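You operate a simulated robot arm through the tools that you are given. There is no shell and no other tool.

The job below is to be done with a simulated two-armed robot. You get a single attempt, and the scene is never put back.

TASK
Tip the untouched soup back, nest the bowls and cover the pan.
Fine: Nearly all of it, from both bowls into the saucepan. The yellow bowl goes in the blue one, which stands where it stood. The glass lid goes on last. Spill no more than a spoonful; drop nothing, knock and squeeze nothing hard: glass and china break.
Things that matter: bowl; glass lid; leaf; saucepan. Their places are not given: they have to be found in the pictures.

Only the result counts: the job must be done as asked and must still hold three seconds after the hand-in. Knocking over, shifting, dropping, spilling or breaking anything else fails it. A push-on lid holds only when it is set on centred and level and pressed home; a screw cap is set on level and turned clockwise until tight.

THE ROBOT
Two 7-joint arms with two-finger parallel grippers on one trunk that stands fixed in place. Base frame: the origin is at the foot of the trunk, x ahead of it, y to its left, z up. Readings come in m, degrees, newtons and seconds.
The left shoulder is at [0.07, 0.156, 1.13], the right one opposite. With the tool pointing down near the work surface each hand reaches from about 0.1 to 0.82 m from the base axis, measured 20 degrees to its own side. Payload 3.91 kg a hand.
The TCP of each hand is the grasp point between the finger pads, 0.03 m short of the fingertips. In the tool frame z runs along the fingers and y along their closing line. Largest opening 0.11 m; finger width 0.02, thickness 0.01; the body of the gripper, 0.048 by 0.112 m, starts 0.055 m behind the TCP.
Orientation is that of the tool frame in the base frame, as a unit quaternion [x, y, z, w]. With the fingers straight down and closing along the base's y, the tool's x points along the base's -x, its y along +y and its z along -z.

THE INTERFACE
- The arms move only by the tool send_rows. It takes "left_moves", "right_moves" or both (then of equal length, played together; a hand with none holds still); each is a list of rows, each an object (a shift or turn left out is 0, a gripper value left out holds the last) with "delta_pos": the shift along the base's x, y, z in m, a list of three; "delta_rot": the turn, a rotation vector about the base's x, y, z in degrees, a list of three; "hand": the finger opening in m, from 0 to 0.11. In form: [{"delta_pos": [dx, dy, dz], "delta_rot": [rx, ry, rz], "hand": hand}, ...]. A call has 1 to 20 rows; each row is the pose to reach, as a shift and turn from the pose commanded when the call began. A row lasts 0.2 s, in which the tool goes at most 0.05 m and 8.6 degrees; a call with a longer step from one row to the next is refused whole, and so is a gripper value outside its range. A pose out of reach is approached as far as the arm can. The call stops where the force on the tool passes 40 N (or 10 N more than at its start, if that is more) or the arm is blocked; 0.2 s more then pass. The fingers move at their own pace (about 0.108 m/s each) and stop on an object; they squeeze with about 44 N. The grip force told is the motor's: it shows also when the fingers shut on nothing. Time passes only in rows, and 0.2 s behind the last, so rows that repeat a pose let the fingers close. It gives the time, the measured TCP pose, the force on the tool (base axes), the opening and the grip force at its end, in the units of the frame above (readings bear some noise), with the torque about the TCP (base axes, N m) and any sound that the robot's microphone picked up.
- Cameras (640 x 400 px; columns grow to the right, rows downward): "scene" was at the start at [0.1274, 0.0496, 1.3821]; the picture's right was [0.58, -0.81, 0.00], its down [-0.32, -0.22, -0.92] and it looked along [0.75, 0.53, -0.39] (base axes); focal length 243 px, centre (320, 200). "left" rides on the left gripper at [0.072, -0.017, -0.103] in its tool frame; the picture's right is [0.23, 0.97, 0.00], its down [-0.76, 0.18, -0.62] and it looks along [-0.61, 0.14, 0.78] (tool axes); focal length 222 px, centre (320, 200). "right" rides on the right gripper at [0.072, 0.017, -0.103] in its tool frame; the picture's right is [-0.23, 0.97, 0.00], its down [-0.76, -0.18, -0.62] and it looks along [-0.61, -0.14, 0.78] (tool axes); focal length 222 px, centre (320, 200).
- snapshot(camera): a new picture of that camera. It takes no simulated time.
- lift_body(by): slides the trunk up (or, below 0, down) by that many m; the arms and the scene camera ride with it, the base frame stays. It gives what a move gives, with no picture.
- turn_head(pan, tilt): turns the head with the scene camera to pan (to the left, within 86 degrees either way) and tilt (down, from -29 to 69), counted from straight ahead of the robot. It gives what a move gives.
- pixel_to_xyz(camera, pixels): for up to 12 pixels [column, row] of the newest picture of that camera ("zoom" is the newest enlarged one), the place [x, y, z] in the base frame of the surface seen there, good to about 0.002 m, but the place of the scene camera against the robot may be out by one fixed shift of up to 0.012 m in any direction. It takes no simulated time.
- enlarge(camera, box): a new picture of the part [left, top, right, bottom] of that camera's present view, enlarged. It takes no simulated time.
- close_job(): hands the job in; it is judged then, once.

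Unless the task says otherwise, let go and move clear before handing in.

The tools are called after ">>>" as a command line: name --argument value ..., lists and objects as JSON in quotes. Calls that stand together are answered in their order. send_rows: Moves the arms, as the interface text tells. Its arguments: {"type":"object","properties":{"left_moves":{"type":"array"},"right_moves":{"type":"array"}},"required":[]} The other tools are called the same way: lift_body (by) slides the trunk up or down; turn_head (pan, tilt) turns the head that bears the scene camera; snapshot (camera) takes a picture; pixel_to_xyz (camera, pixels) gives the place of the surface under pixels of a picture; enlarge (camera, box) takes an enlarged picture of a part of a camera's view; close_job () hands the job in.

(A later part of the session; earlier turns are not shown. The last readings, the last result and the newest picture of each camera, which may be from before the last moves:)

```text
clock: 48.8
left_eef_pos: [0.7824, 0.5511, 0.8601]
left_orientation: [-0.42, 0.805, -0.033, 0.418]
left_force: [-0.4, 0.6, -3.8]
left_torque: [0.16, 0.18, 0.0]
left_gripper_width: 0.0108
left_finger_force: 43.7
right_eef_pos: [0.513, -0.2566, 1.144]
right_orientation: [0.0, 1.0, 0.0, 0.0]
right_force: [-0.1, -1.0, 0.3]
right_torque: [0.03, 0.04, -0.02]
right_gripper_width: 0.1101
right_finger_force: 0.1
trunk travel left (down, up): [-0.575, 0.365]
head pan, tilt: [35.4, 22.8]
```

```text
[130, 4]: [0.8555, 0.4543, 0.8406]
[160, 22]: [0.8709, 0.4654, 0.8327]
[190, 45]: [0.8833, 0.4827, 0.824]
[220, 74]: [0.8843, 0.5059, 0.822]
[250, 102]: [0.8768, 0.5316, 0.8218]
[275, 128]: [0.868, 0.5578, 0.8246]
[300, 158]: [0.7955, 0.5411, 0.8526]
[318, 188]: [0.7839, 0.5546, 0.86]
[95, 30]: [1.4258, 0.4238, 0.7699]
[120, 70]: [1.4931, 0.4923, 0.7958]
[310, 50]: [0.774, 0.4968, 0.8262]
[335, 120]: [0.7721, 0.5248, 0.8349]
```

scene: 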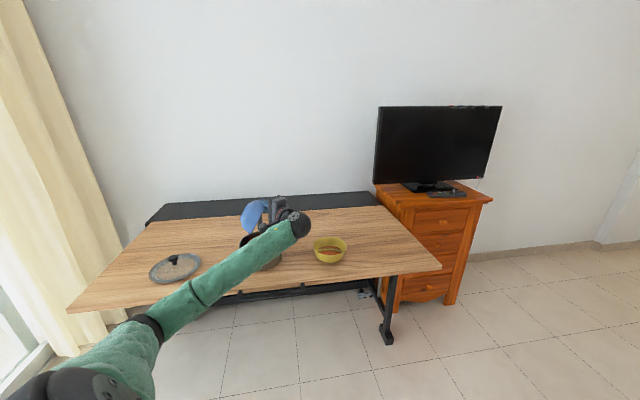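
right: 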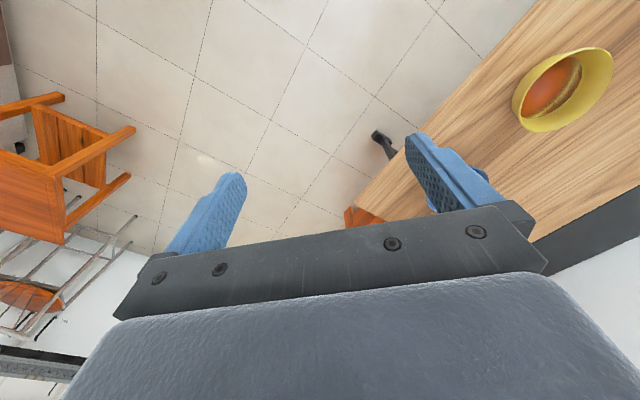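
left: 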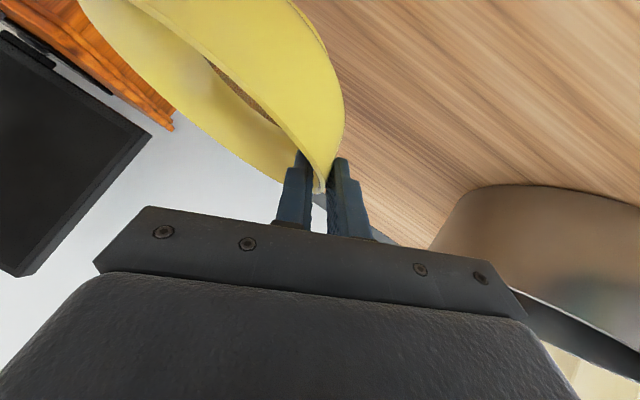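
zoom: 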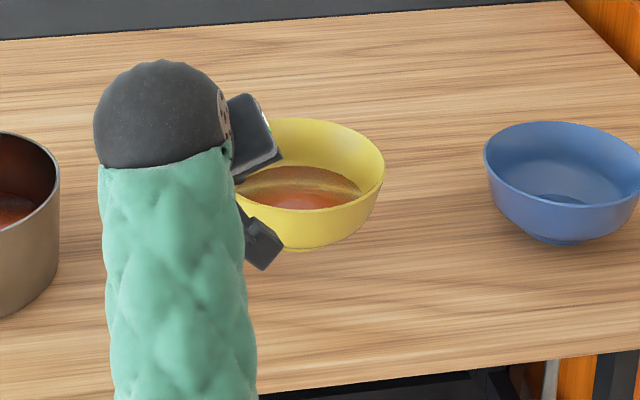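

The rim is level within about 1°. I'll raise the yellow bowl first, then carry it to the same pouring place over the pan.

>>> send_rows --left_moves '[{"delta_pos": [-0.0021, 0.0031, 0.008], "delta_rot": [0, 0, -0.1]}, {"delta_pos": [-0.0064, 0.0094, 0.022], "delta_rot": [0, 0, -0.3]}, {"delta_pos": [-0.0128, 0.0188, 0.04], "delta_rot": [0, 0, -0.6]}, {"delta_pos": [-0.0214, 0.0313, 0.058], "delta_rot": [0, 0, -1.0]}, {"delta_pos": [-0.0342, 0.0501, 0.075], "delta_rot": [0, 0, -1.6]}, {"delta_pos": [-0.0492, 0.0721, 0.089], "delta_rot": [0, 0, -2.3]}, {"delta_pos": [-0.0663, 0.0971, 0.098], "delta_rot": [0, 0, -3.1]}, {"delta_pos": [-0.0834, 0.1222, 0.102], "delta_rot": [0, 0, -3.9]}, {"delta_pos": [-0.1027, 0.1504, 0.102], "delta_rot": [0, 0, -4.8]}, {"delta_pos": [-0.1219, 0.1786, 0.1], "delta_rot": [0, 0, -5.7]}, {"delta_pos": [-0.1412, 0.2068, 0.097], "delta_rot": [0, 0, -6.6]}, {"delta_pos": [-0.1604, 0.235, 0.094], "delta_rot": [0, 0, -7.5]}, {"delta_pos": [-0.1775, 0.26, 0.091], "delta_rot": [0, 0, -8.3]}, {"delta_pos": [-0.1925, 0.282, 0.089], "delta_rot": [0, 0, -9.0]}, {"delta_pos": [-0.2032, 0.2976, 0.088], "delta_rot": [0, 0, -9.5]}, {"delta_pos": [-0.2107, 0.3086, 0.087], "delta_rot": [0, 0, -9.85]}, {"delta_pos": [-0.2139, 0.3133, 0.0865], "delta_rot": [0, 0, -10]}, {"delta_pos": [-0.2139, 0.3133, 0.0865], "delta_rot": [0, 0, -10]}]'

>>> snapshot --camera "left"

>>> enlarge --camera "scene" --box '[140, 150, 396, 310]'

```text
clock: 52.6
left_eef_pos: [0.5673, 0.8676, 0.9456]
left_orientation: [-0.348, 0.838, -0.068, 0.414]
left_force: [0.0, 0.2, -3.4]
left_torque: [0.2, 0.17, -0.01]
left_gripper_width: 0.0111
left_finger_force: 43.8
right_eef_pos: [0.5137, -0.2559, 1.1435]
right_orientation: [-0.001, 1.0, 0.0, 0.0]
right_force: [0.1, 0.7, 0.0]
right_torque: [-0.02, -0.01, -0.01]
right_gripper_width: 0.1103
right_finger_force: 0.1
trunk travel left (down, up): [-0.575, 0.365]
head pan, tilt: [35.4, 22.8]
```

```text
taken
```

left: 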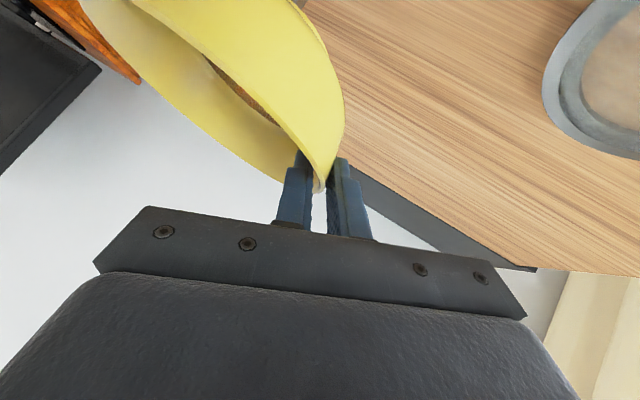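

```text
2.50 times, centred on (268, 230) of scene
```

zoom: 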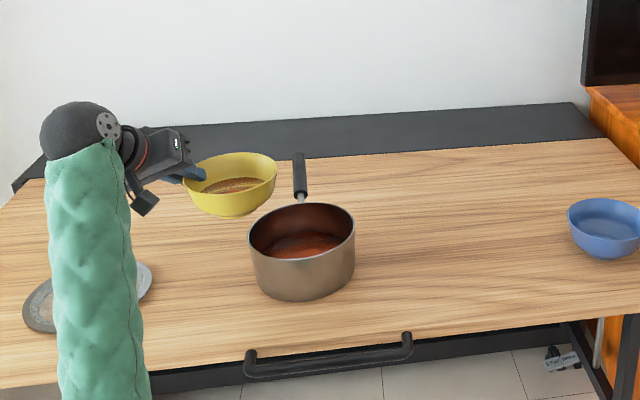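

The yellow bowl is in place above the pan's back left with the soup still inside. I'll verify its rim position before tilting.

>>> pixel_to_xyz --camera "zoom" --pixels '[[277, 172], [273, 183], [262, 191], [245, 195], [222, 194], [270, 160], [255, 154], [235, 153], [213, 159], [230, 214], [200, 190]]'

```text
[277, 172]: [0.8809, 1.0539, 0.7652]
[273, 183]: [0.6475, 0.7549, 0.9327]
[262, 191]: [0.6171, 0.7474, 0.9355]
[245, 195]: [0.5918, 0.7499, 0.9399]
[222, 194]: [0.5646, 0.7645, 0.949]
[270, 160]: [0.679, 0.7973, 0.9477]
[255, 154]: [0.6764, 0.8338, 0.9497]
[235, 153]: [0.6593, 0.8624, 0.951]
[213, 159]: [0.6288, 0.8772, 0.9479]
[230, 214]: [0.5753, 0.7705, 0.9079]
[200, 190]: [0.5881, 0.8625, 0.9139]
```

The bowl is level and its lip should be at about (0.652, 0.763), as before. I'll tilt it slowly to about 37°.

>>> send_rows --left_moves '[{"delta_pos": [0.0003, -0.0004, 0.0063], "delta_rot": [3.28, 2.29, 0]}, {"delta_pos": [0.0009, -0.0013, 0.0126], "delta_rot": [6.55, 4.59, 0]}, {"delta_pos": [0.002, -0.0028, 0.0188], "delta_rot": [9.83, 6.88, 0]}, {"delta_pos": [0.0033, -0.0048, 0.0248], "delta_rot": [13.11, 9.18, 0]}, {"delta_pos": [0.0051, -0.0073, 0.0307], "delta_rot": [16.38, 11.47, 0]}, {"delta_pos": [0.0072, -0.0102, 0.0363], "delta_rot": [19.66, 13.77, 0]}, {"delta_pos": [0.0096, -0.0138, 0.0416], "delta_rot": [22.94, 16.06, 0]}, {"delta_pos": [0.0124, -0.0177, 0.0466], "delta_rot": [26.21, 18.36, 0]}, {"delta_pos": [0.0155, -0.0221, 0.0513], "delta_rot": [29.49, 20.65, 0]}]'

>>> enlarge --camera "scene" --box '[140, 150, 396, 310]'

```text
clock: 54.6
left_eef_pos: [0.5846, 0.8413, 0.9979]
left_orientation: [-0.237, 0.888, 0.208, 0.333]
left_force: [0.2, -0.4, -3.6]
left_torque: [0.1, 0.11, -0.01]
left_gripper_width: 0.0109
left_finger_force: 44.4
right_eef_pos: [0.5132, -0.2559, 1.1444]
right_orientation: [0.0, 1.0, 0.0, 0.0]
right_force: [-0.6, 0.5, 0.2]
right_torque: [0.0, 0.0, -0.03]
right_gripper_width: 0.1101
right_finger_force: 0.0
trunk travel left (down, up): [-0.575, 0.365]
head pan, tilt: [35.4, 22.8]
```

```text
2.50 times, centred on (268, 230) of scene
```

zoom: 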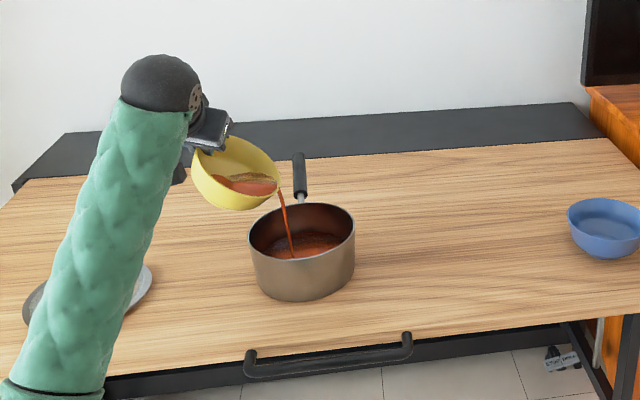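

The stream runs into the pan at nearly the same spot, zoom (293,255). I'll go on at 2° a row to about 67°.

>>> send_rows --left_moves '[{"delta_pos": [0.0017, -0.0024, 0.0024], "delta_rot": [1.64, 1.15, 0]}, {"delta_pos": [0.0034, -0.0048, 0.0046], "delta_rot": [3.28, 2.29, 0]}, {"delta_pos": [0.0052, -0.0074, 0.0067], "delta_rot": [4.92, 3.44, 0]}, {"delta_pos": [0.0071, -0.0101, 0.0088], "delta_rot": [6.55, 4.59, 0]}, {"delta_pos": [0.0089, -0.0128, 0.0107], "delta_rot": [8.19, 5.74, 0]}, {"delta_pos": [0.011, -0.0156, 0.0125], "delta_rot": [9.83, 6.88, 0]}, {"delta_pos": [0.013, -0.0186, 0.0142], "delta_rot": [11.47, 8.03, 0]}, {"delta_pos": [0.0151, -0.0216, 0.0157], "delta_rot": [13.11, 9.18, 0]}, {"delta_pos": [0.0173, -0.0247, 0.0171], "delta_rot": [14.75, 10.32, 0]}, {"delta_pos": [0.0195, -0.0279, 0.0184], "delta_rot": [16.38, 11.47, 0]}, {"delta_pos": [0.0218, -0.0311, 0.0195], "delta_rot": [18.02, 12.62, 0]}, {"delta_pos": [0.0241, -0.0344, 0.0206], "delta_rot": [19.66, 13.77, 0]}, {"delta_pos": [0.0265, -0.0378, 0.0215], "delta_rot": [21.3, 14.91, 0]}, {"delta_pos": [0.0289, -0.0413, 0.0221], "delta_rot": [22.94, 16.06, 0]}, {"delta_pos": [0.0314, -0.0448, 0.0227], "delta_rot": [24.58, 17.21, 0]}]'

>>> enlarge --camera "scene" --box '[140, 150, 396, 310]'

```text
clock: 57.8
left_eef_pos: [0.6151, 0.7971, 1.02]
left_orientation: [-0.128, 0.863, 0.426, 0.239]
left_force: [0.8, -0.8, -2.6]
left_torque: [-0.04, -0.01, 0.02]
left_gripper_width: 0.0106
left_finger_force: 44.2
right_eef_pos: [0.5137, -0.2566, 1.1438]
right_orientation: [0.001, 1.0, 0.0, 0.0]
right_force: [0.1, 0.5, 0.5]
right_torque: [-0.01, 0.02, 0.04]
right_gripper_width: 0.1097
right_finger_force: 0.0
trunk travel left (down, up): [-0.575, 0.365]
head pan, tilt: [35.4, 22.8]
```

```text
2.50 times, centred on (268, 230) of scene
```

zoom: 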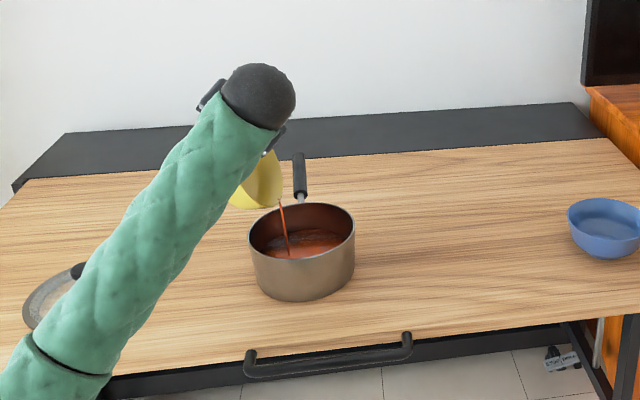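

Only a thin stream is left and it still lands in the pan. I'll finish tilting to about 120° and hold there for a second.

>>> send_rows --left_moves '[{"delta_pos": [0.0037, -0.0053, 0.0016], "delta_rot": [2.46, 1.72, 0]}, {"delta_pos": [0.0076, -0.0108, 0.0028], "delta_rot": [4.92, 3.44, 0]}, {"delta_pos": [0.0114, -0.0163, 0.0037], "delta_rot": [7.37, 5.16, 0]}, {"delta_pos": [0.0154, -0.022, 0.0042], "delta_rot": [9.83, 6.88, 0]}, {"delta_pos": [0.0193, -0.0276, 0.0044], "delta_rot": [12.29, 8.6, 0]}, {"delta_pos": [0.0247, -0.0352, 0.0053], "delta_rot": [15.56, 10.9, 0]}, {"delta_pos": [0.0301, -0.0429, 0.0057], "delta_rot": [18.84, 13.19, 0]}, {"delta_pos": [0.0354, -0.0505, 0.0053], "delta_rot": [22.12, 15.49, 0]}, {"delta_pos": [0.0407, -0.0582, 0.0044], "delta_rot": [25.4, 17.78, 0]}, {"delta_pos": [0.046, -0.0657, 0.0027], "delta_rot": [28.67, 20.08, 0]}, {"delta_pos": [0.0512, -0.0732, 0.0005], "delta_rot": [31.95, 22.37, 0]}, {"delta_pos": [0.0563, -0.0804, -0.0024], "delta_rot": [35.23, 24.66, 0]}, {"delta_pos": [0.0613, -0.0876, -0.0059], "delta_rot": [38.5, 26.96, 0]}, {"delta_pos": [0.0661, -0.0945, -0.01], "delta_rot": [41.78, 29.25, 0]}, {"delta_pos": [0.0696, -0.0995, -0.0135], "delta_rot": [44.24, 30.97, 0]}, {"delta_pos": [0.0696, -0.0995, -0.0135], "delta_rot": [44.24, 30.97, 0]}, {"delta_pos": [0.0696, -0.0995, -0.0135], "delta_rot": [44.24, 30.97, 0]}, {"delta_pos": [0.0696, -0.0995, -0.0135], "delta_rot": [44.24, 30.97, 0]}, {"delta_pos": [0.0696, -0.0995, -0.0135], "delta_rot": [44.24, 30.97, 0]}]'

>>> enlarge --camera "scene" --box '[140, 150, 396, 310]'

>>> snapshot --camera "left"

```text
clock: 61.8
left_eef_pos: [0.6846, 0.6983, 1.0068]
left_orientation: [0.086, 0.675, 0.732, 0.037]
left_force: [-0.4, 0.1, -2.1]
left_torque: [-0.17, -0.08, 0.01]
left_gripper_width: 0.0107
left_finger_force: 44.0
right_eef_pos: [0.5134, -0.2567, 1.1445]
right_orientation: [0.0, 1.0, 0.001, 0.0]
right_force: [-0.6, 0.7, 0.1]
right_torque: [0.02, -0.01, 0.02]
right_gripper_width: 0.1099
right_finger_force: 0.0
trunk travel left (down, up): [-0.575, 0.365]
head pan, tilt: [35.4, 22.8]
```

```text
2.50 times, centred on (268, 230) of scene
```

zoom: 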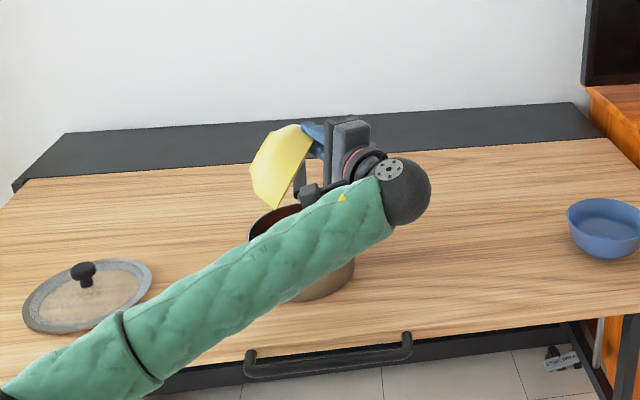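

```text
taken
```

left: 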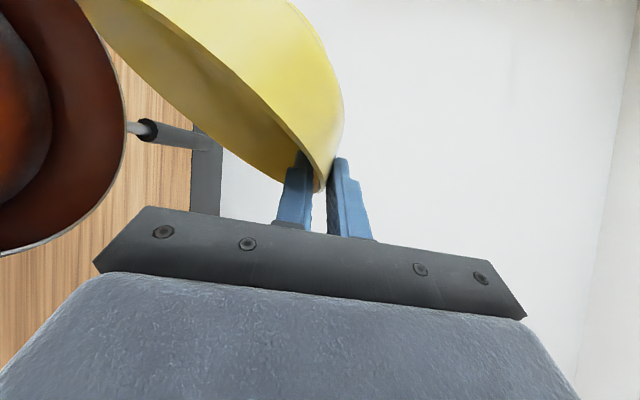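

The yellow bowl's inside looks clean and the stream has stopped. I'll turn it upright again over the pan with the same reverse path.

>>> send_rows --left_moves '[{"delta_pos": [0, 0, 0]}, {"delta_pos": [0, 0, 0]}, {"delta_pos": [0, 0, 0]}, {"delta_pos": [-0.0096, 0.0138, 0.0082], "delta_rot": [-6.55, -4.59, 0]}, {"delta_pos": [-0.0198, 0.0283, 0.014], "delta_rot": [-13.11, -9.18, 0]}, {"delta_pos": [-0.0304, 0.0434, 0.0222], "delta_rot": [-19.66, -13.77, 0]}, {"delta_pos": [-0.0411, 0.0587, 0.0279], "delta_rot": [-26.21, -18.36, 0]}, {"delta_pos": [-0.0518, 0.074, 0.0309], "delta_rot": [-32.77, -22.94, 0]}, {"delta_pos": [-0.0622, 0.0888, 0.0314], "delta_rot": [-39.32, -27.53, 0]}, {"delta_pos": [-0.0721, 0.103, 0.0294], "delta_rot": [-45.88, -32.12, 0]}, {"delta_pos": [-0.0814, 0.1162, 0.025], "delta_rot": [-52.43, -36.71, 0]}, {"delta_pos": [-0.0899, 0.1284, 0.0185], "delta_rot": [-58.98, -41.3, 0]}, {"delta_pos": [-0.0973, 0.1389, 0.0101], "delta_rot": [-65.54, -45.89, 0]}, {"delta_pos": [-0.1036, 0.1479, 0.0], "delta_rot": [-72.09, -50.48, 0]}, {"delta_pos": [-0.1086, 0.1552, -0.0115], "delta_rot": [-78.64, -55.07, 0]}, {"delta_pos": [-0.1123, 0.1604, -0.0241], "delta_rot": [-85.2, -59.65, 0]}, {"delta_pos": [-0.1145, 0.1636, -0.0374], "delta_rot": [-91.75, -64.24, 0]}, {"delta_pos": [-0.1153, 0.1647, -0.051], "delta_rot": [-98.3, -68.83, 0]}]'

>>> enlarge --camera "scene" --box '[200, 195, 264, 240]'

>>> enlarge --camera "scene" --box '[140, 150, 396, 310]'

```text
clock: 65.6
left_eef_pos: [0.5679, 0.8621, 0.9576]
left_orientation: [-0.348, 0.838, -0.069, 0.415]
left_force: [1.0, 0.4, -2.8]
left_torque: [0.13, 0.11, 0.03]
left_gripper_width: 0.0108
left_finger_force: 44.3
right_eef_pos: [0.513, -0.2559, 1.1435]
right_orientation: [0.0, 1.0, 0.0, 0.0]
right_force: [0.5, 0.6, 0.7]
right_torque: [-0.01, 0.01, 0.04]
right_gripper_width: 0.11
right_finger_force: 0.1
trunk travel left (down, up): [-0.575, 0.365]
head pan, tilt: [35.4, 22.8]
```

```text
8.89 times, centred on (232, 218) of scene
```

zoom: 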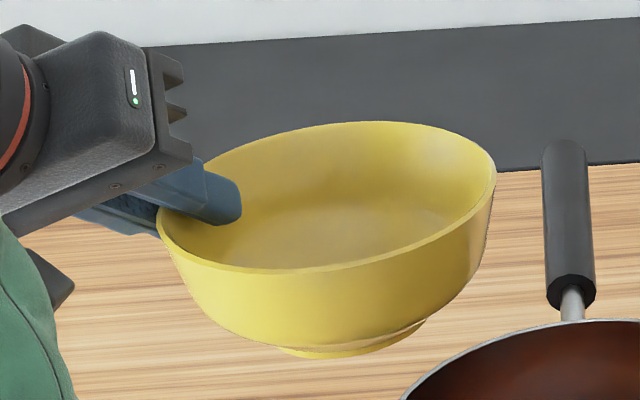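

```text
2.50 times, centred on (268, 230) of scene
```

zoom: 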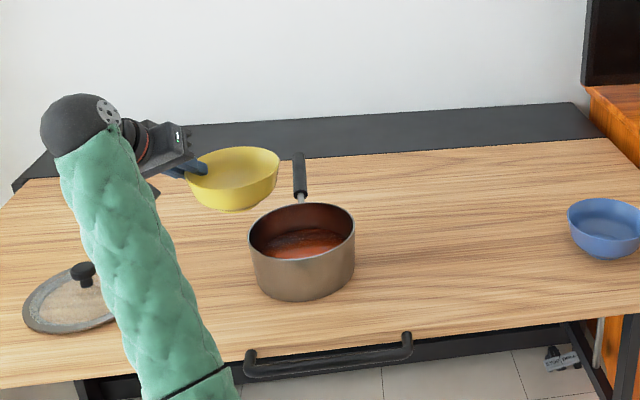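

Both bowls are empty and the table is clean. I'll now put the yellow bowl back on its own spot, so I can regrip it shallowly for nesting; first I'll carry it to about 7 mm above the table.

>>> send_rows --left_moves '[{"delta_pos": [0.0021, -0.0031, 0.003], "delta_rot": [0, 0, 0.1]}, {"delta_pos": [0.0085, -0.0125, 0.008], "delta_rot": [0, 0, 0.4]}, {"delta_pos": [0.0191, -0.028, 0.013], "delta_rot": [0, 0, 0.9]}, {"delta_pos": [0.034, -0.0499, 0.017], "delta_rot": [0, 0, 1.6]}, {"delta_pos": [0.051, -0.0748, 0.02], "delta_rot": [0, 0, 2.4]}, {"delta_pos": [0.0702, -0.1028, 0.02], "delta_rot": [0, 0, 3.3]}, {"delta_pos": [0.0893, -0.1309, 0.02], "delta_rot": [0, 0, 4.2]}, {"delta_pos": [0.1085, -0.1589, 0.02], "delta_rot": [0, 0, 5.1]}, {"delta_pos": [0.1276, -0.187, 0.02], "delta_rot": [0, 0, 6.0]}, {"delta_pos": [0.1468, -0.215, 0.015], "delta_rot": [0, 0, 6.9]}, {"delta_pos": [0.1659, -0.243, 0.005], "delta_rot": [0, 0, 7.8]}, {"delta_pos": [0.1829, -0.268, -0.01], "delta_rot": [0, 0, 8.6]}, {"delta_pos": [0.1957, -0.2867, -0.03], "delta_rot": [0, 0, 9.2]}, {"delta_pos": [0.2042, -0.2991, -0.055], "delta_rot": [0, 0, 9.6]}, {"delta_pos": [0.2095, -0.3069, -0.08], "delta_rot": [0, 0, 9.85]}, {"delta_pos": [0.2127, -0.3116, -0.1], "delta_rot": [0, 0, 10]}, {"delta_pos": [0.2127, -0.3116, -0.12], "delta_rot": [0, 0, 10]}, {"delta_pos": [0.2127, -0.3116, -0.129], "delta_rot": [0, 0, 10]}, {"delta_pos": [0.2127, -0.3116, -0.129], "delta_rot": [0, 0, 10]}]'

>>> snapshot --camera "left"

>>> enlarge --camera "left" --box '[60, 0, 380, 200]'

```text
clock: 69.6
left_eef_pos: [0.7831, 0.5526, 0.8273]
left_orientation: [-0.42, 0.805, -0.032, 0.419]
left_force: [0.0, 0.0, -2.5]
left_torque: [0.1, 0.13, -0.01]
left_gripper_width: 0.0106
left_finger_force: 43.9
right_eef_pos: [0.5128, -0.2567, 1.1443]
right_orientation: [-0.001, 1.0, 0.001, 0.0]
right_force: [-1.1, 0.1, 0.7]
right_torque: [-0.01, 0.02, -0.01]
right_gripper_width: 0.1099
right_finger_force: 0.0
trunk travel left (down, up): [-0.575, 0.365]
head pan, tilt: [35.4, 22.8]
```

```text
taken
```

left: 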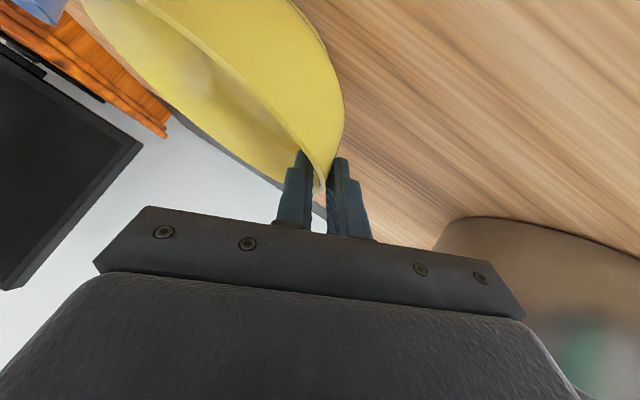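

```text
2.00 times, centred on (220, 100) of left
```

zoom: 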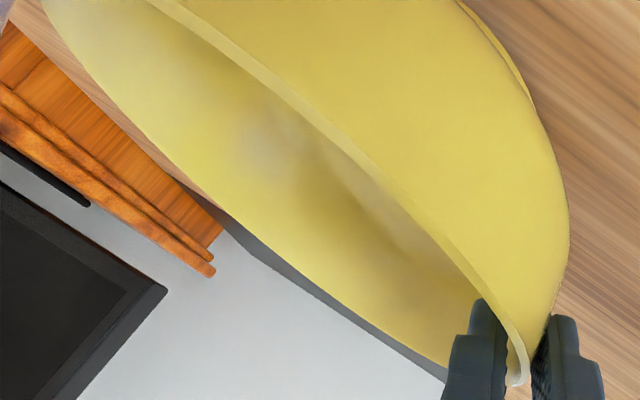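

The yellow bowl is just above its spot. I'll read rim heights along the strip in this zoom to know the gap left to the table.

>>> pixel_to_xyz --camera "zoom" --pixels '[[165, 6], [220, 44], [280, 88], [340, 138], [400, 198], [450, 252], [490, 305], [515, 352], [60, 40], [120, 120]]'

```text
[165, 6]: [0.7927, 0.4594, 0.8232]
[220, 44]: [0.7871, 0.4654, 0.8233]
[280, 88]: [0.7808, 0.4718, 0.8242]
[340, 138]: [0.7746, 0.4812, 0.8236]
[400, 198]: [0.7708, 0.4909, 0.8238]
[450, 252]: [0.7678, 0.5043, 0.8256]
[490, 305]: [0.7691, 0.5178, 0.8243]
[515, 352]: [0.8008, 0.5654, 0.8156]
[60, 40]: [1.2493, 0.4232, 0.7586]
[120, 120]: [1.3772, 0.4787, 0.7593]
```

The rim reads about 0.824, so roughly 4 mm remain. I'll lower 2.5 mm and then continue in small steps, watching the force.

>>> send_rows --left_moves '[{"delta_pos": [0, 0, -0.001]}, {"delta_pos": [0, 0, -0.002]}, {"delta_pos": [0, 0, -0.0028]}, {"delta_pos": [0, 0, -0.0028]}]'

```text
clock: 70.6
left_eef_pos: [0.7828, 0.5515, 0.8247]
left_orientation: [-0.419, 0.805, -0.032, 0.418]
left_force: [-0.1, 0.3, -1.7]
left_torque: [0.09, 0.11, 0.0]
left_gripper_width: 0.0107
left_finger_force: 43.8
right_eef_pos: [0.5134, -0.2566, 1.1438]
right_orientation: [0.0, 1.0, -0.001, 0.0]
right_force: [-0.3, -0.9, -0.8]
right_torque: [0.01, 0.03, 0.03]
right_gripper_width: 0.11
right_finger_force: 0.0
trunk travel left (down, up): [-0.575, 0.365]
head pan, tilt: [35.4, 22.8]
```

>>> send_rows --left_moves '[{"delta_pos": [0, 0, -0.0005]}, {"delta_pos": [0, 0, -0.001]}, {"delta_pos": [0, 0, -0.001]}]'

```text
clock: 71.4
left_eef_pos: [0.782, 0.552, 0.8232]
left_orientation: [-0.418, 0.805, -0.032, 0.419]
left_force: [0.2, -0.5, -3.4]
left_torque: [0.08, 0.15, 0.02]
left_gripper_width: 0.0105
left_finger_force: 44.3
right_eef_pos: [0.5127, -0.2561, 1.1454]
right_orientation: [0.0, 1.0, 0.0, 0.0]
right_force: [0.3, 0.2, 0.1]
right_torque: [-0.01, 0.0, 0.0]
right_gripper_width: 0.1102
right_finger_force: 0.1
trunk travel left (down, up): [-0.575, 0.365]
head pan, tilt: [35.4, 22.8]
```

Still carrying the full weight (about −3 N), so the foot hasn't touched. I'll go down another millimetre.

>>> send_rows --left_moves '[{"delta_pos": [0, 0, -0.0005]}, {"delta_pos": [0, 0, -0.001]}, {"delta_pos": [0, 0, -0.001]}]'

```text
clock: 72.2
left_eef_pos: [0.7817, 0.5517, 0.8231]
left_orientation: [-0.419, 0.805, -0.032, 0.418]
left_force: [0.4, -0.7, -2.3]
left_torque: [0.11, 0.14, 0.04]
left_gripper_width: 0.0105
left_finger_force: 44.0
right_eef_pos: [0.5133, -0.2557, 1.1444]
right_orientation: [0.0, 1.0, -0.001, 0.0]
right_force: [0.1, 0.4, 0.8]
right_torque: [0.02, 0.04, 0.03]
right_gripper_width: 0.1101
right_finger_force: 0.1
trunk travel left (down, up): [-0.575, 0.365]
head pan, tilt: [35.4, 22.8]
```

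>>> send_rows --left_moves '[{"delta_pos": [0, 0, -0.0005]}, {"delta_pos": [0, 0, -0.001]}, {"delta_pos": [0, 0, -0.001]}]'

```text
clock: 73.0
left_eef_pos: [0.7809, 0.5516, 0.8217]
left_orientation: [-0.42, 0.804, -0.031, 0.42]
left_force: [0.6, 2.0, 6.4]
left_torque: [-0.31, -0.18, 0.14]
left_gripper_width: 0.0106
left_finger_force: 44.8
right_eef_pos: [0.5118, -0.2564, 1.1443]
right_orientation: [0.0, 1.0, 0.0, 0.0]
right_force: [0.3, 1.0, 0.6]
right_torque: [0.03, 0.01, -0.05]
right_gripper_width: 0.1098
right_finger_force: 0.1
trunk travel left (down, up): [-0.575, 0.365]
head pan, tilt: [35.4, 22.8]
```

The force jumped to +6 N, so the bowl is standing on the table. I'll back off half a millimetre and open the fingers gradually.

>>> send_rows --left_moves '[{"delta_pos": [0, 0, 0.0005]}, {"delta_pos": [0, 0, 0.0005], "hand": 0.0125}, {"delta_pos": [0, 0, 0.0005], "hand": 0.015}, {"delta_pos": [0, 0, 0.0005], "hand": 0.02}, {"delta_pos": [0, 0, 0.0005], "hand": 0.028}, {"delta_pos": [0, 0, 0.0005], "hand": 0.036}, {"delta_pos": [0, 0, 0.0005], "hand": 0.042}, {"delta_pos": [0, 0, 0.0005], "hand": 0.042}]'

>>> snapshot --camera "left"

```text
clock: 74.8
left_eef_pos: [0.7812, 0.5515, 0.8223]
left_orientation: [-0.42, 0.805, -0.032, 0.419]
left_force: [-0.5, -0.6, 0.5]
left_torque: [-0.01, 0.01, 0.0]
left_gripper_width: 0.0423
left_finger_force: 0.1
right_eef_pos: [0.5138, -0.2563, 1.144]
right_orientation: [0.0, 1.0, 0.0, -0.001]
right_force: [0.2, 0.1, 0.4]
right_torque: [-0.01, 0.02, 0.02]
right_gripper_width: 0.11
right_finger_force: 0.1
trunk travel left (down, up): [-0.575, 0.365]
head pan, tilt: [35.4, 22.8]
```

```text
taken
```

left: 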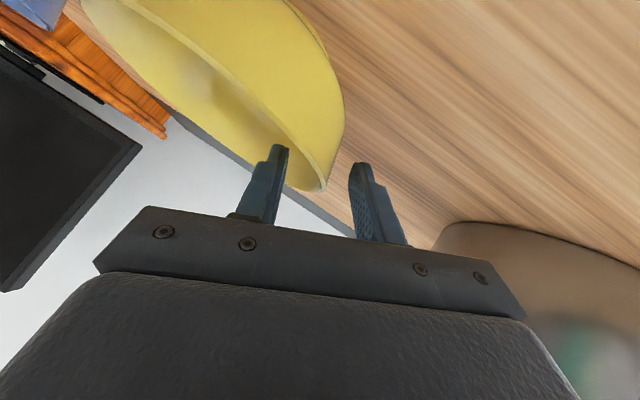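

The yellow bowl stands free on the table. I'll back the fingers out along their direction, then turn the hand to a steeper pose to suit a shallow rim grip on the near side.

>>> send_rows --left_moves '[{"delta_pos": [-0.007, -0.003, 0.0065]}, {"delta_pos": [-0.0176, -0.0074, 0.0162]}, {"delta_pos": [-0.0316, -0.0133, 0.0291]}, {"delta_pos": [-0.0492, -0.0207, 0.0452]}, {"delta_pos": [-0.0668, -0.0281, 0.0614]}, {"delta_pos": [-0.0844, -0.0355, 0.0775]}, {"delta_pos": [-0.08, -0.044, 0.09], "delta_rot": [-1.66, 2.64, 2.79]}, {"delta_pos": [-0.07, -0.057, 0.103], "delta_rot": [-3.33, 5.28, 5.59]}, {"delta_pos": [-0.058, -0.07, 0.116], "delta_rot": [-4.99, 7.91, 8.38]}, {"delta_pos": [-0.045, -0.085, 0.129], "delta_rot": [-6.65, 10.55, 11.18]}, {"delta_pos": [-0.032, -0.099, 0.142], "delta_rot": [-8.31, 13.19, 13.97]}, {"delta_pos": [-0.02, -0.113, 0.153], "delta_rot": [-9.98, 15.83, 16.76]}, {"delta_pos": [-0.009, -0.125, 0.162], "delta_rot": [-11.64, 18.46, 19.56]}, {"delta_pos": [-0.0019, -0.1317, 0.1678], "delta_rot": [-13.3, 21.1, 22.35]}, {"delta_pos": [-0.0019, -0.1317, 0.1678], "delta_rot": [-13.3, 21.1, 22.35]}]'

>>> snapshot --camera "left"

>>> snapshot --camera "scene"

```text
clock: 78.0
left_eef_pos: [0.7796, 0.4193, 0.9885]
left_orientation: [-0.61, 0.762, 0.035, 0.214]
left_force: [0.4, 0.1, 0.1]
left_torque: [0.0, 0.0, 0.0]
left_gripper_width: 0.0417
left_finger_force: 0.2
right_eef_pos: [0.5137, -0.257, 1.1447]
right_orientation: [0.001, 1.0, 0.001, 0.0]
right_force: [0.3, -0.2, 0.3]
right_torque: [0.01, 0.02, 0.0]
right_gripper_width: 0.1097
right_finger_force: 0.0
trunk travel left (down, up): [-0.575, 0.365]
head pan, tilt: [35.4, 22.8]
```

```text
taken
```

left: 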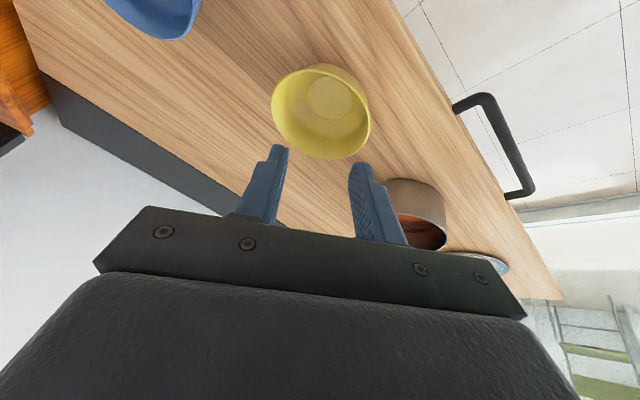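

```text
taken
```

scene: 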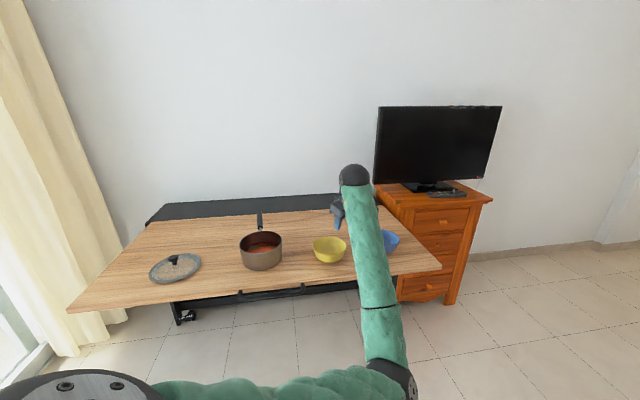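

The hand reached the new pose and looks straight down into the clean yellow bowl. I'll test, empty-handed, whether this pose also reaches the blue bowl, stopping with the fingertips well above its rim.

>>> send_rows --left_moves '[{"delta_pos": [0.015, -0.005, 0.0]}, {"delta_pos": [0.04, -0.012, -0.005]}, {"delta_pos": [0.07, -0.022, -0.018]}, {"delta_pos": [0.1, -0.031, -0.038]}, {"delta_pos": [0.13, -0.04, -0.062]}, {"delta_pos": [0.153, -0.047, -0.085]}, {"delta_pos": [0.166, -0.05, -0.103]}, {"delta_pos": [0.171, -0.052, -0.115]}, {"delta_pos": [0.171, -0.052, -0.115]}, {"delta_pos": [0.171, -0.052, -0.115]}]'

>>> snapshot --camera "left"

>>> snapshot --camera "scene"

```text
clock: 80.2
left_eef_pos: [0.9518, 0.368, 0.8733]
left_orientation: [-0.611, 0.762, 0.034, 0.213]
left_force: [-0.2, -1.0, 0.1]
left_torque: [0.0, 0.02, -0.02]
left_gripper_width: 0.042
left_finger_force: 0.1
right_eef_pos: [0.5133, -0.2566, 1.1439]
right_orientation: [0.0, 1.0, 0.0, 0.001]
right_force: [-0.4, -0.2, 0.1]
right_torque: [-0.04, -0.03, 0.02]
right_gripper_width: 0.1101
right_finger_force: 0.0
trunk travel left (down, up): [-0.575, 0.365]
head pan, tilt: [35.4, 22.8]
```

```text
taken
```

left: 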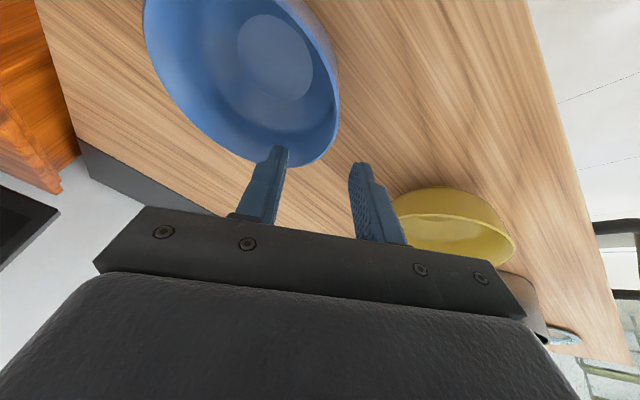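

```text
taken
```

scene: 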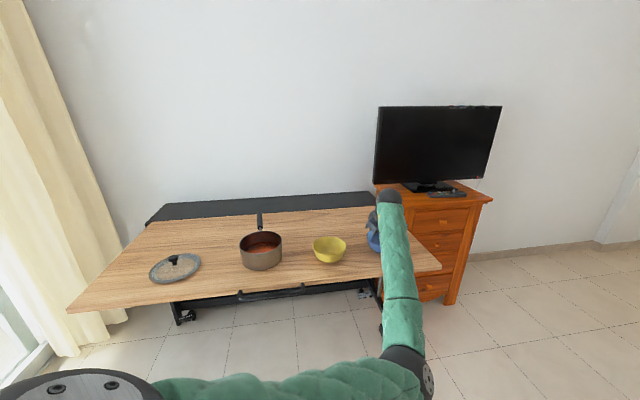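

The pose is reached exactly at (0.952, 0.368, 0.873) with the elbow still well bent, so reach is no problem. This is also a good view into the blue bowl, so I'll measure its rim accurately for the nesting target.

>>> enlarge --camera "left" --box '[130, 0, 370, 170]'

```text
2.35 times, centred on (250, 85) of left
```

zoom: 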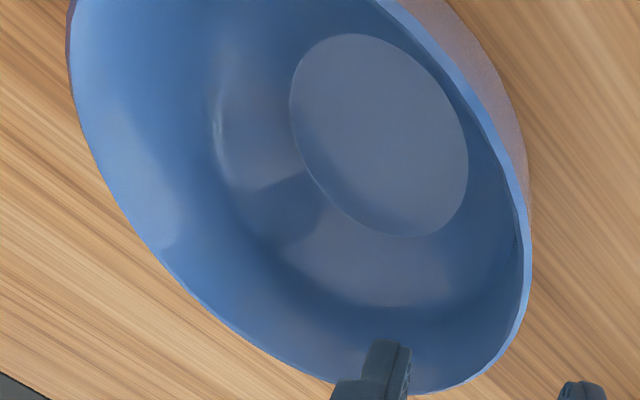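

>>> pixel_to_xyz --camera "zoom" --pixels '[[398, 8], [447, 60], [487, 115], [514, 175], [527, 235], [526, 290], [510, 342], [480, 376], [82, 110], [118, 190], [168, 260], [234, 325]]'

>>> pixel_to_xyz --camera "left" --pixels '[[275, 57], [240, 45], [311, 60], [265, 18], [285, 98], [330, 100], [220, 100], [180, 60], [300, 130], [320, 60]]'

```text
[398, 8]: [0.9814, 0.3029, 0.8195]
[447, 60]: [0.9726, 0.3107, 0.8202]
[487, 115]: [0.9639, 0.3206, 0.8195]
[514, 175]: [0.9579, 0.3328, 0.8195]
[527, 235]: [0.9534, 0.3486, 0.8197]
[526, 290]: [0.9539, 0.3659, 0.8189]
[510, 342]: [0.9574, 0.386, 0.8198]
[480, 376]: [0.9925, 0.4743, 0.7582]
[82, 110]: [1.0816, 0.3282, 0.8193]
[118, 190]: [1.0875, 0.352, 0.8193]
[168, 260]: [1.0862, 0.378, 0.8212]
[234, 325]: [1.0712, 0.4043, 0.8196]
```

```text
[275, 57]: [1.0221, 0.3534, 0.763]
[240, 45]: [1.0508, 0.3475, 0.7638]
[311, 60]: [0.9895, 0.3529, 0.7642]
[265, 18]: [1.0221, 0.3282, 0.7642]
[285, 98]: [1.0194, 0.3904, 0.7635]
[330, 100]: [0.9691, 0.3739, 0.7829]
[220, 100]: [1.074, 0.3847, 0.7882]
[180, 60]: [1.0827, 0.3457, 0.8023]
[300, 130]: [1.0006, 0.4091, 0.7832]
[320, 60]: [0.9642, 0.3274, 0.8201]
```

The blue centre is (1.0213, 0.3587), less than a millimetre from its start. I'll go back to the yellow bowl with the tool nearly upright, above its near rim, and measure that bowl the same way.

>>> send_rows --left_moves '[{"delta_pos": [-0.004, 0.002, 0.02], "delta_rot": [-0.58, 0.1, 0.37]}, {"delta_pos": [-0.014, 0.009, 0.045], "delta_rot": [-1.73, 0.3, 1.12]}, {"delta_pos": [-0.034, 0.022, 0.062], "delta_rot": [-3.47, 0.61, 2.24]}, {"delta_pos": [-0.062, 0.04, 0.07], "delta_rot": [-5.2, 0.91, 3.36]}, {"delta_pos": [-0.095, 0.0615, 0.07], "delta_rot": [-6.93, 1.22, 4.48]}, {"delta_pos": [-0.128, 0.083, 0.066], "delta_rot": [-8.66, 1.52, 5.6]}, {"delta_pos": [-0.158, 0.1025, 0.06], "delta_rot": [-10.05, 1.77, 6.5]}, {"delta_pos": [-0.182, 0.118, 0.053], "delta_rot": [-10.97, 1.93, 7.1]}, {"delta_pos": [-0.198, 0.128, 0.046], "delta_rot": [-11.55, 2.03, 7.47]}, {"delta_pos": [-0.206, 0.1334, 0.0429], "delta_rot": [-11.55, 2.03, 7.47]}, {"delta_pos": [-0.206, 0.1334, 0.0429], "delta_rot": [-11.55, 2.03, 7.47]}]'

>>> snapshot --camera "left"

>>> enlarge --camera "left" --box '[130, 0, 370, 170]'

```text
clock: 82.6
left_eef_pos: [0.7448, 0.5008, 0.918]
left_orientation: [-0.676, 0.724, -0.019, 0.136]
left_force: [0.3, 0.6, 0.1]
left_torque: [0.0, 0.0, 0.01]
left_gripper_width: 0.0421
left_finger_force: 0.0
right_eef_pos: [0.5147, -0.2571, 1.1436]
right_orientation: [-0.001, 1.0, 0.0, 0.0]
right_force: [-0.4, 0.4, -0.6]
right_torque: [0.03, -0.02, 0.03]
right_gripper_width: 0.1098
right_finger_force: 0.2
trunk travel left (down, up): [-0.575, 0.365]
head pan, tilt: [35.4, 22.8]
```

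```text
taken
```

left: 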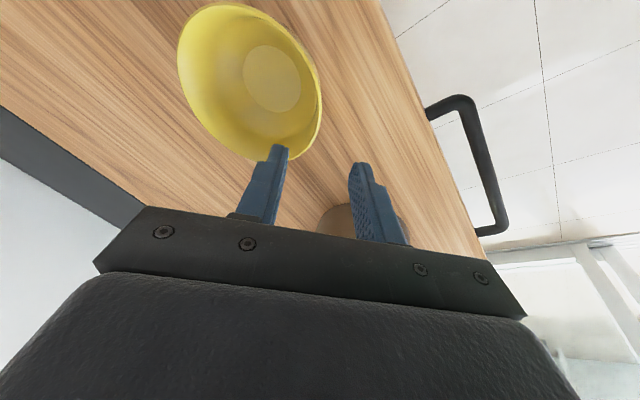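

```text
2.35 times, centred on (250, 85) of left
```

zoom: 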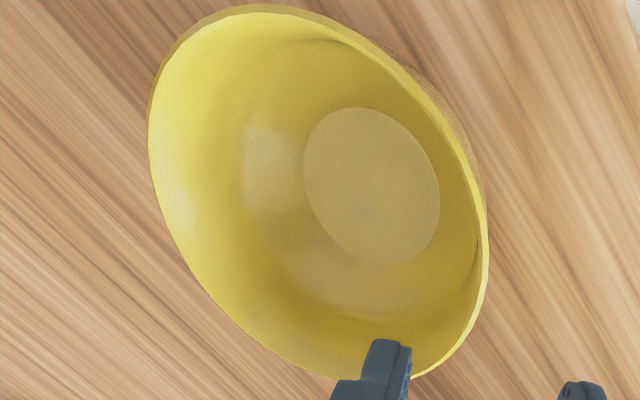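

>>> pixel_to_xyz --camera "zoom" --pixels '[[152, 120], [180, 40], [250, 9], [330, 26], [400, 72], [450, 130], [478, 190], [486, 240], [478, 300], [450, 350], [185, 250], [250, 335]]'

>>> pixel_to_xyz --camera "left" --pixels '[[272, 79], [243, 77], [300, 85], [262, 46], [283, 111], [318, 80], [322, 100]]'

```text
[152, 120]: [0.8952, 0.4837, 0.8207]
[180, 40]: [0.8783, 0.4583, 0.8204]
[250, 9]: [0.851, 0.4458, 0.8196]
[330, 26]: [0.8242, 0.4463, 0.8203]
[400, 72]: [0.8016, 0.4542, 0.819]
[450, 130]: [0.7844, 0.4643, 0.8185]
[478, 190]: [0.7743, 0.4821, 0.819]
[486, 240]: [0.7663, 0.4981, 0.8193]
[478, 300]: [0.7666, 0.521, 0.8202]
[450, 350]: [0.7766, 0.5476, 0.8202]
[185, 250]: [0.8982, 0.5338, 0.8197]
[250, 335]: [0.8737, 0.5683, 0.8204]
```

```text
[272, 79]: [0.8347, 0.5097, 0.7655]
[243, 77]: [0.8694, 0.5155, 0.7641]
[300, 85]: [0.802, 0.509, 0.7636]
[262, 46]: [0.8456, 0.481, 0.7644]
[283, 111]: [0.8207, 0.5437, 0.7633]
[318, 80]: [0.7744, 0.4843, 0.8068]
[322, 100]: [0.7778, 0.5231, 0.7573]
```

The yellow centre is (0.834, 0.5125). I'll lower the fingers so they overlap its near rim by only about 1 cm, TCP (0.762, 0.515, 0.841), still open.

>>> send_rows --left_moves '[{"delta_pos": [0.0035, 0.0027, -0.0154]}, {"delta_pos": [0.0069, 0.0054, -0.0308]}, {"delta_pos": [0.0104, 0.008, -0.0463]}, {"delta_pos": [0.0138, 0.0107, -0.0617]}, {"delta_pos": [0.0173, 0.0134, -0.0771]}, {"delta_pos": [0.0173, 0.0134, -0.0771]}, {"delta_pos": [0.0173, 0.0134, -0.0771]}]'

>>> snapshot --camera "left"

>>> enlarge --camera "left" --box '[200, 90, 440, 260]'

```text
clock: 84.2
left_eef_pos: [0.762, 0.5148, 0.8407]
left_orientation: [-0.676, 0.725, -0.019, 0.134]
left_force: [-0.8, 0.1, 0.7]
left_torque: [-0.05, -0.02, -0.01]
left_gripper_width: 0.0419
left_finger_force: 0.1
right_eef_pos: [0.5138, -0.2562, 1.1447]
right_orientation: [0.0, 1.0, 0.001, 0.0]
right_force: [0.2, 0.7, 0.5]
right_torque: [-0.02, 0.04, -0.02]
right_gripper_width: 0.1103
right_finger_force: 0.0
trunk travel left (down, up): [-0.575, 0.365]
head pan, tilt: [35.4, 22.8]
```

```text
taken
```

left: 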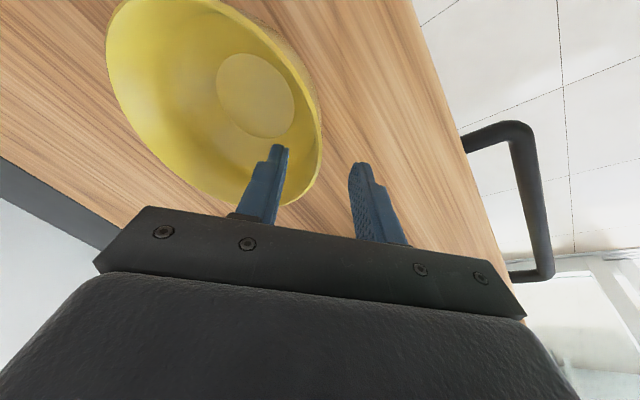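

```text
2.35 times, centred on (320, 175) of left
```

zoom: 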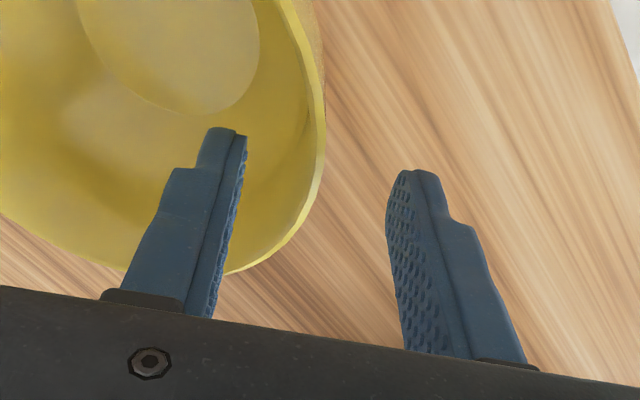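

The wall is between the fingers, with the inner tip just inside the rim. I'll close slowly.

>>> send_rows --left_moves '[{"hand": 0.03}, {"hand": 0.022}, {"hand": 0.016}, {"hand": 0.012}, {"hand": 0.009}, {"hand": 0.007}, {"hand": 0.005}, {"hand": 0.004}]'

>>> snapshot --camera "left"

```text
clock: 86.0
left_eef_pos: [0.7616, 0.5145, 0.8413]
left_orientation: [-0.676, 0.724, -0.018, 0.135]
left_force: [2.4, -1.3, 4.6]
left_torque: [0.19, -0.44, -0.15]
left_gripper_width: 0.0059
left_finger_force: 43.7
right_eef_pos: [0.5132, -0.2577, 1.1432]
right_orientation: [0.0, 1.0, 0.0, 0.001]
right_force: [0.9, 0.1, 0.4]
right_torque: [0.0, 0.02, -0.01]
right_gripper_width: 0.1101
right_finger_force: 0.0
trunk travel left (down, up): [-0.575, 0.365]
head pan, tilt: [35.4, 22.8]
```

```text
taken
```

left: 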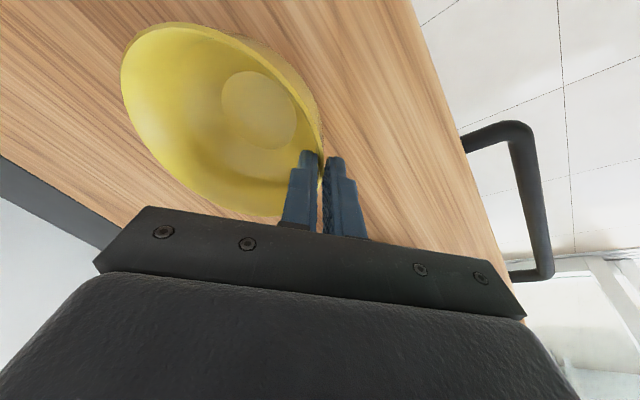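

It is gripped at 5.9 mm, and the bowl shifted slightly in view. I'll lift slowly by 2 cm and see whether it holds level.

>>> send_rows --left_moves '[{"delta_pos": [0, 0, 0.002]}, {"delta_pos": [0, 0, 0.005]}, {"delta_pos": [0, 0, 0.009]}, {"delta_pos": [0, 0, 0.014]}, {"delta_pos": [0, 0, 0.02]}, {"delta_pos": [0, 0, 0.02]}]'

>>> snapshot --camera "left"

>>> enlarge --camera "scene" --box '[270, 205, 398, 285]'

```text
clock: 87.4
left_eef_pos: [0.7619, 0.5151, 0.8606]
left_orientation: [-0.675, 0.725, -0.018, 0.135]
left_force: [-0.2, -0.5, -0.1]
left_torque: [0.01, 0.05, -0.04]
left_gripper_width: 0.0047
left_finger_force: 0.0
right_eef_pos: [0.513, -0.2557, 1.1438]
right_orientation: [0.0, 1.0, -0.001, -0.001]
right_force: [1.1, 0.6, 0.2]
right_torque: [0.02, -0.02, -0.01]
right_gripper_width: 0.1098
right_finger_force: 0.2
trunk travel left (down, up): [-0.575, 0.365]
head pan, tilt: [35.4, 22.8]
```

```text
taken
```

left: 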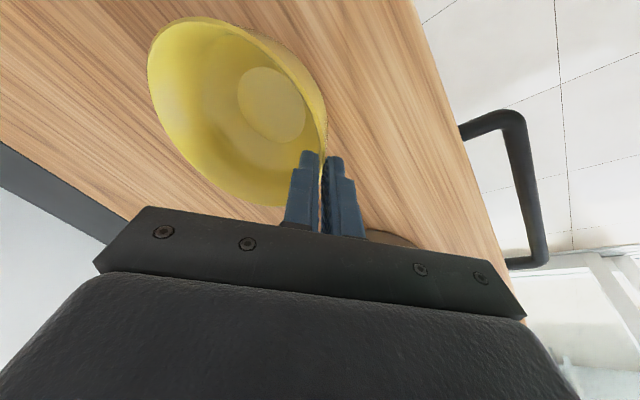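

```text
5.00 times, centred on (334, 245) of scene
```

zoom: 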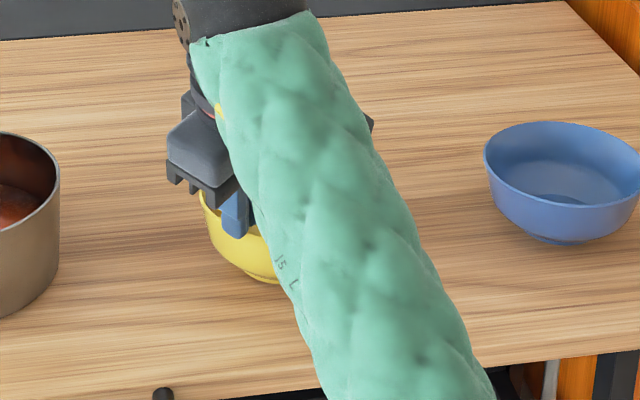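

The grip force reads zero and there's no weight on the hand, so the shallow grip slipped off and the bowl stayed on the table. I'll check that it still stands level and see where it is.

>>> enlarge --camera "left" --box '[130, 0, 370, 170]'

>>> enlarge --camera "left" --box '[270, 120, 370, 250]'

>>> pixel_to_xyz --camera "left" --pixels '[[150, 60], [170, 25], [205, 20], [250, 35], [290, 62], [315, 92], [325, 125], [320, 150], [160, 105], [200, 165], [240, 195], [272, 100]]'

```text
2.35 times, centred on (250, 85) of left
```

zoom: 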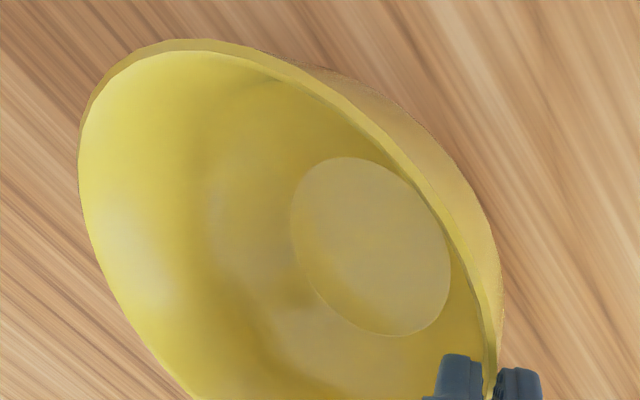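

```text
3.08 times, centred on (320, 185) of left
```

zoom: 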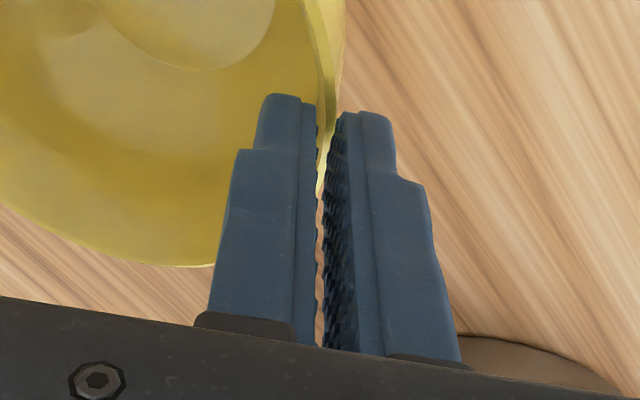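

```text
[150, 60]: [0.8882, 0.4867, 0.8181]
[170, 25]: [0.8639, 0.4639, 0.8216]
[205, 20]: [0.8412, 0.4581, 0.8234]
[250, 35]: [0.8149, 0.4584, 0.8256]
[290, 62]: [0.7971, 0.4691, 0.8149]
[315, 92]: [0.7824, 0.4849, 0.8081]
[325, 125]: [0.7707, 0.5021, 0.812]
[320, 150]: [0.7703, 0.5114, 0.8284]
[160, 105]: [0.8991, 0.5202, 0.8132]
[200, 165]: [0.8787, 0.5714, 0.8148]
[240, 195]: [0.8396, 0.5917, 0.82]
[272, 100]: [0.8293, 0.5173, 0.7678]
```

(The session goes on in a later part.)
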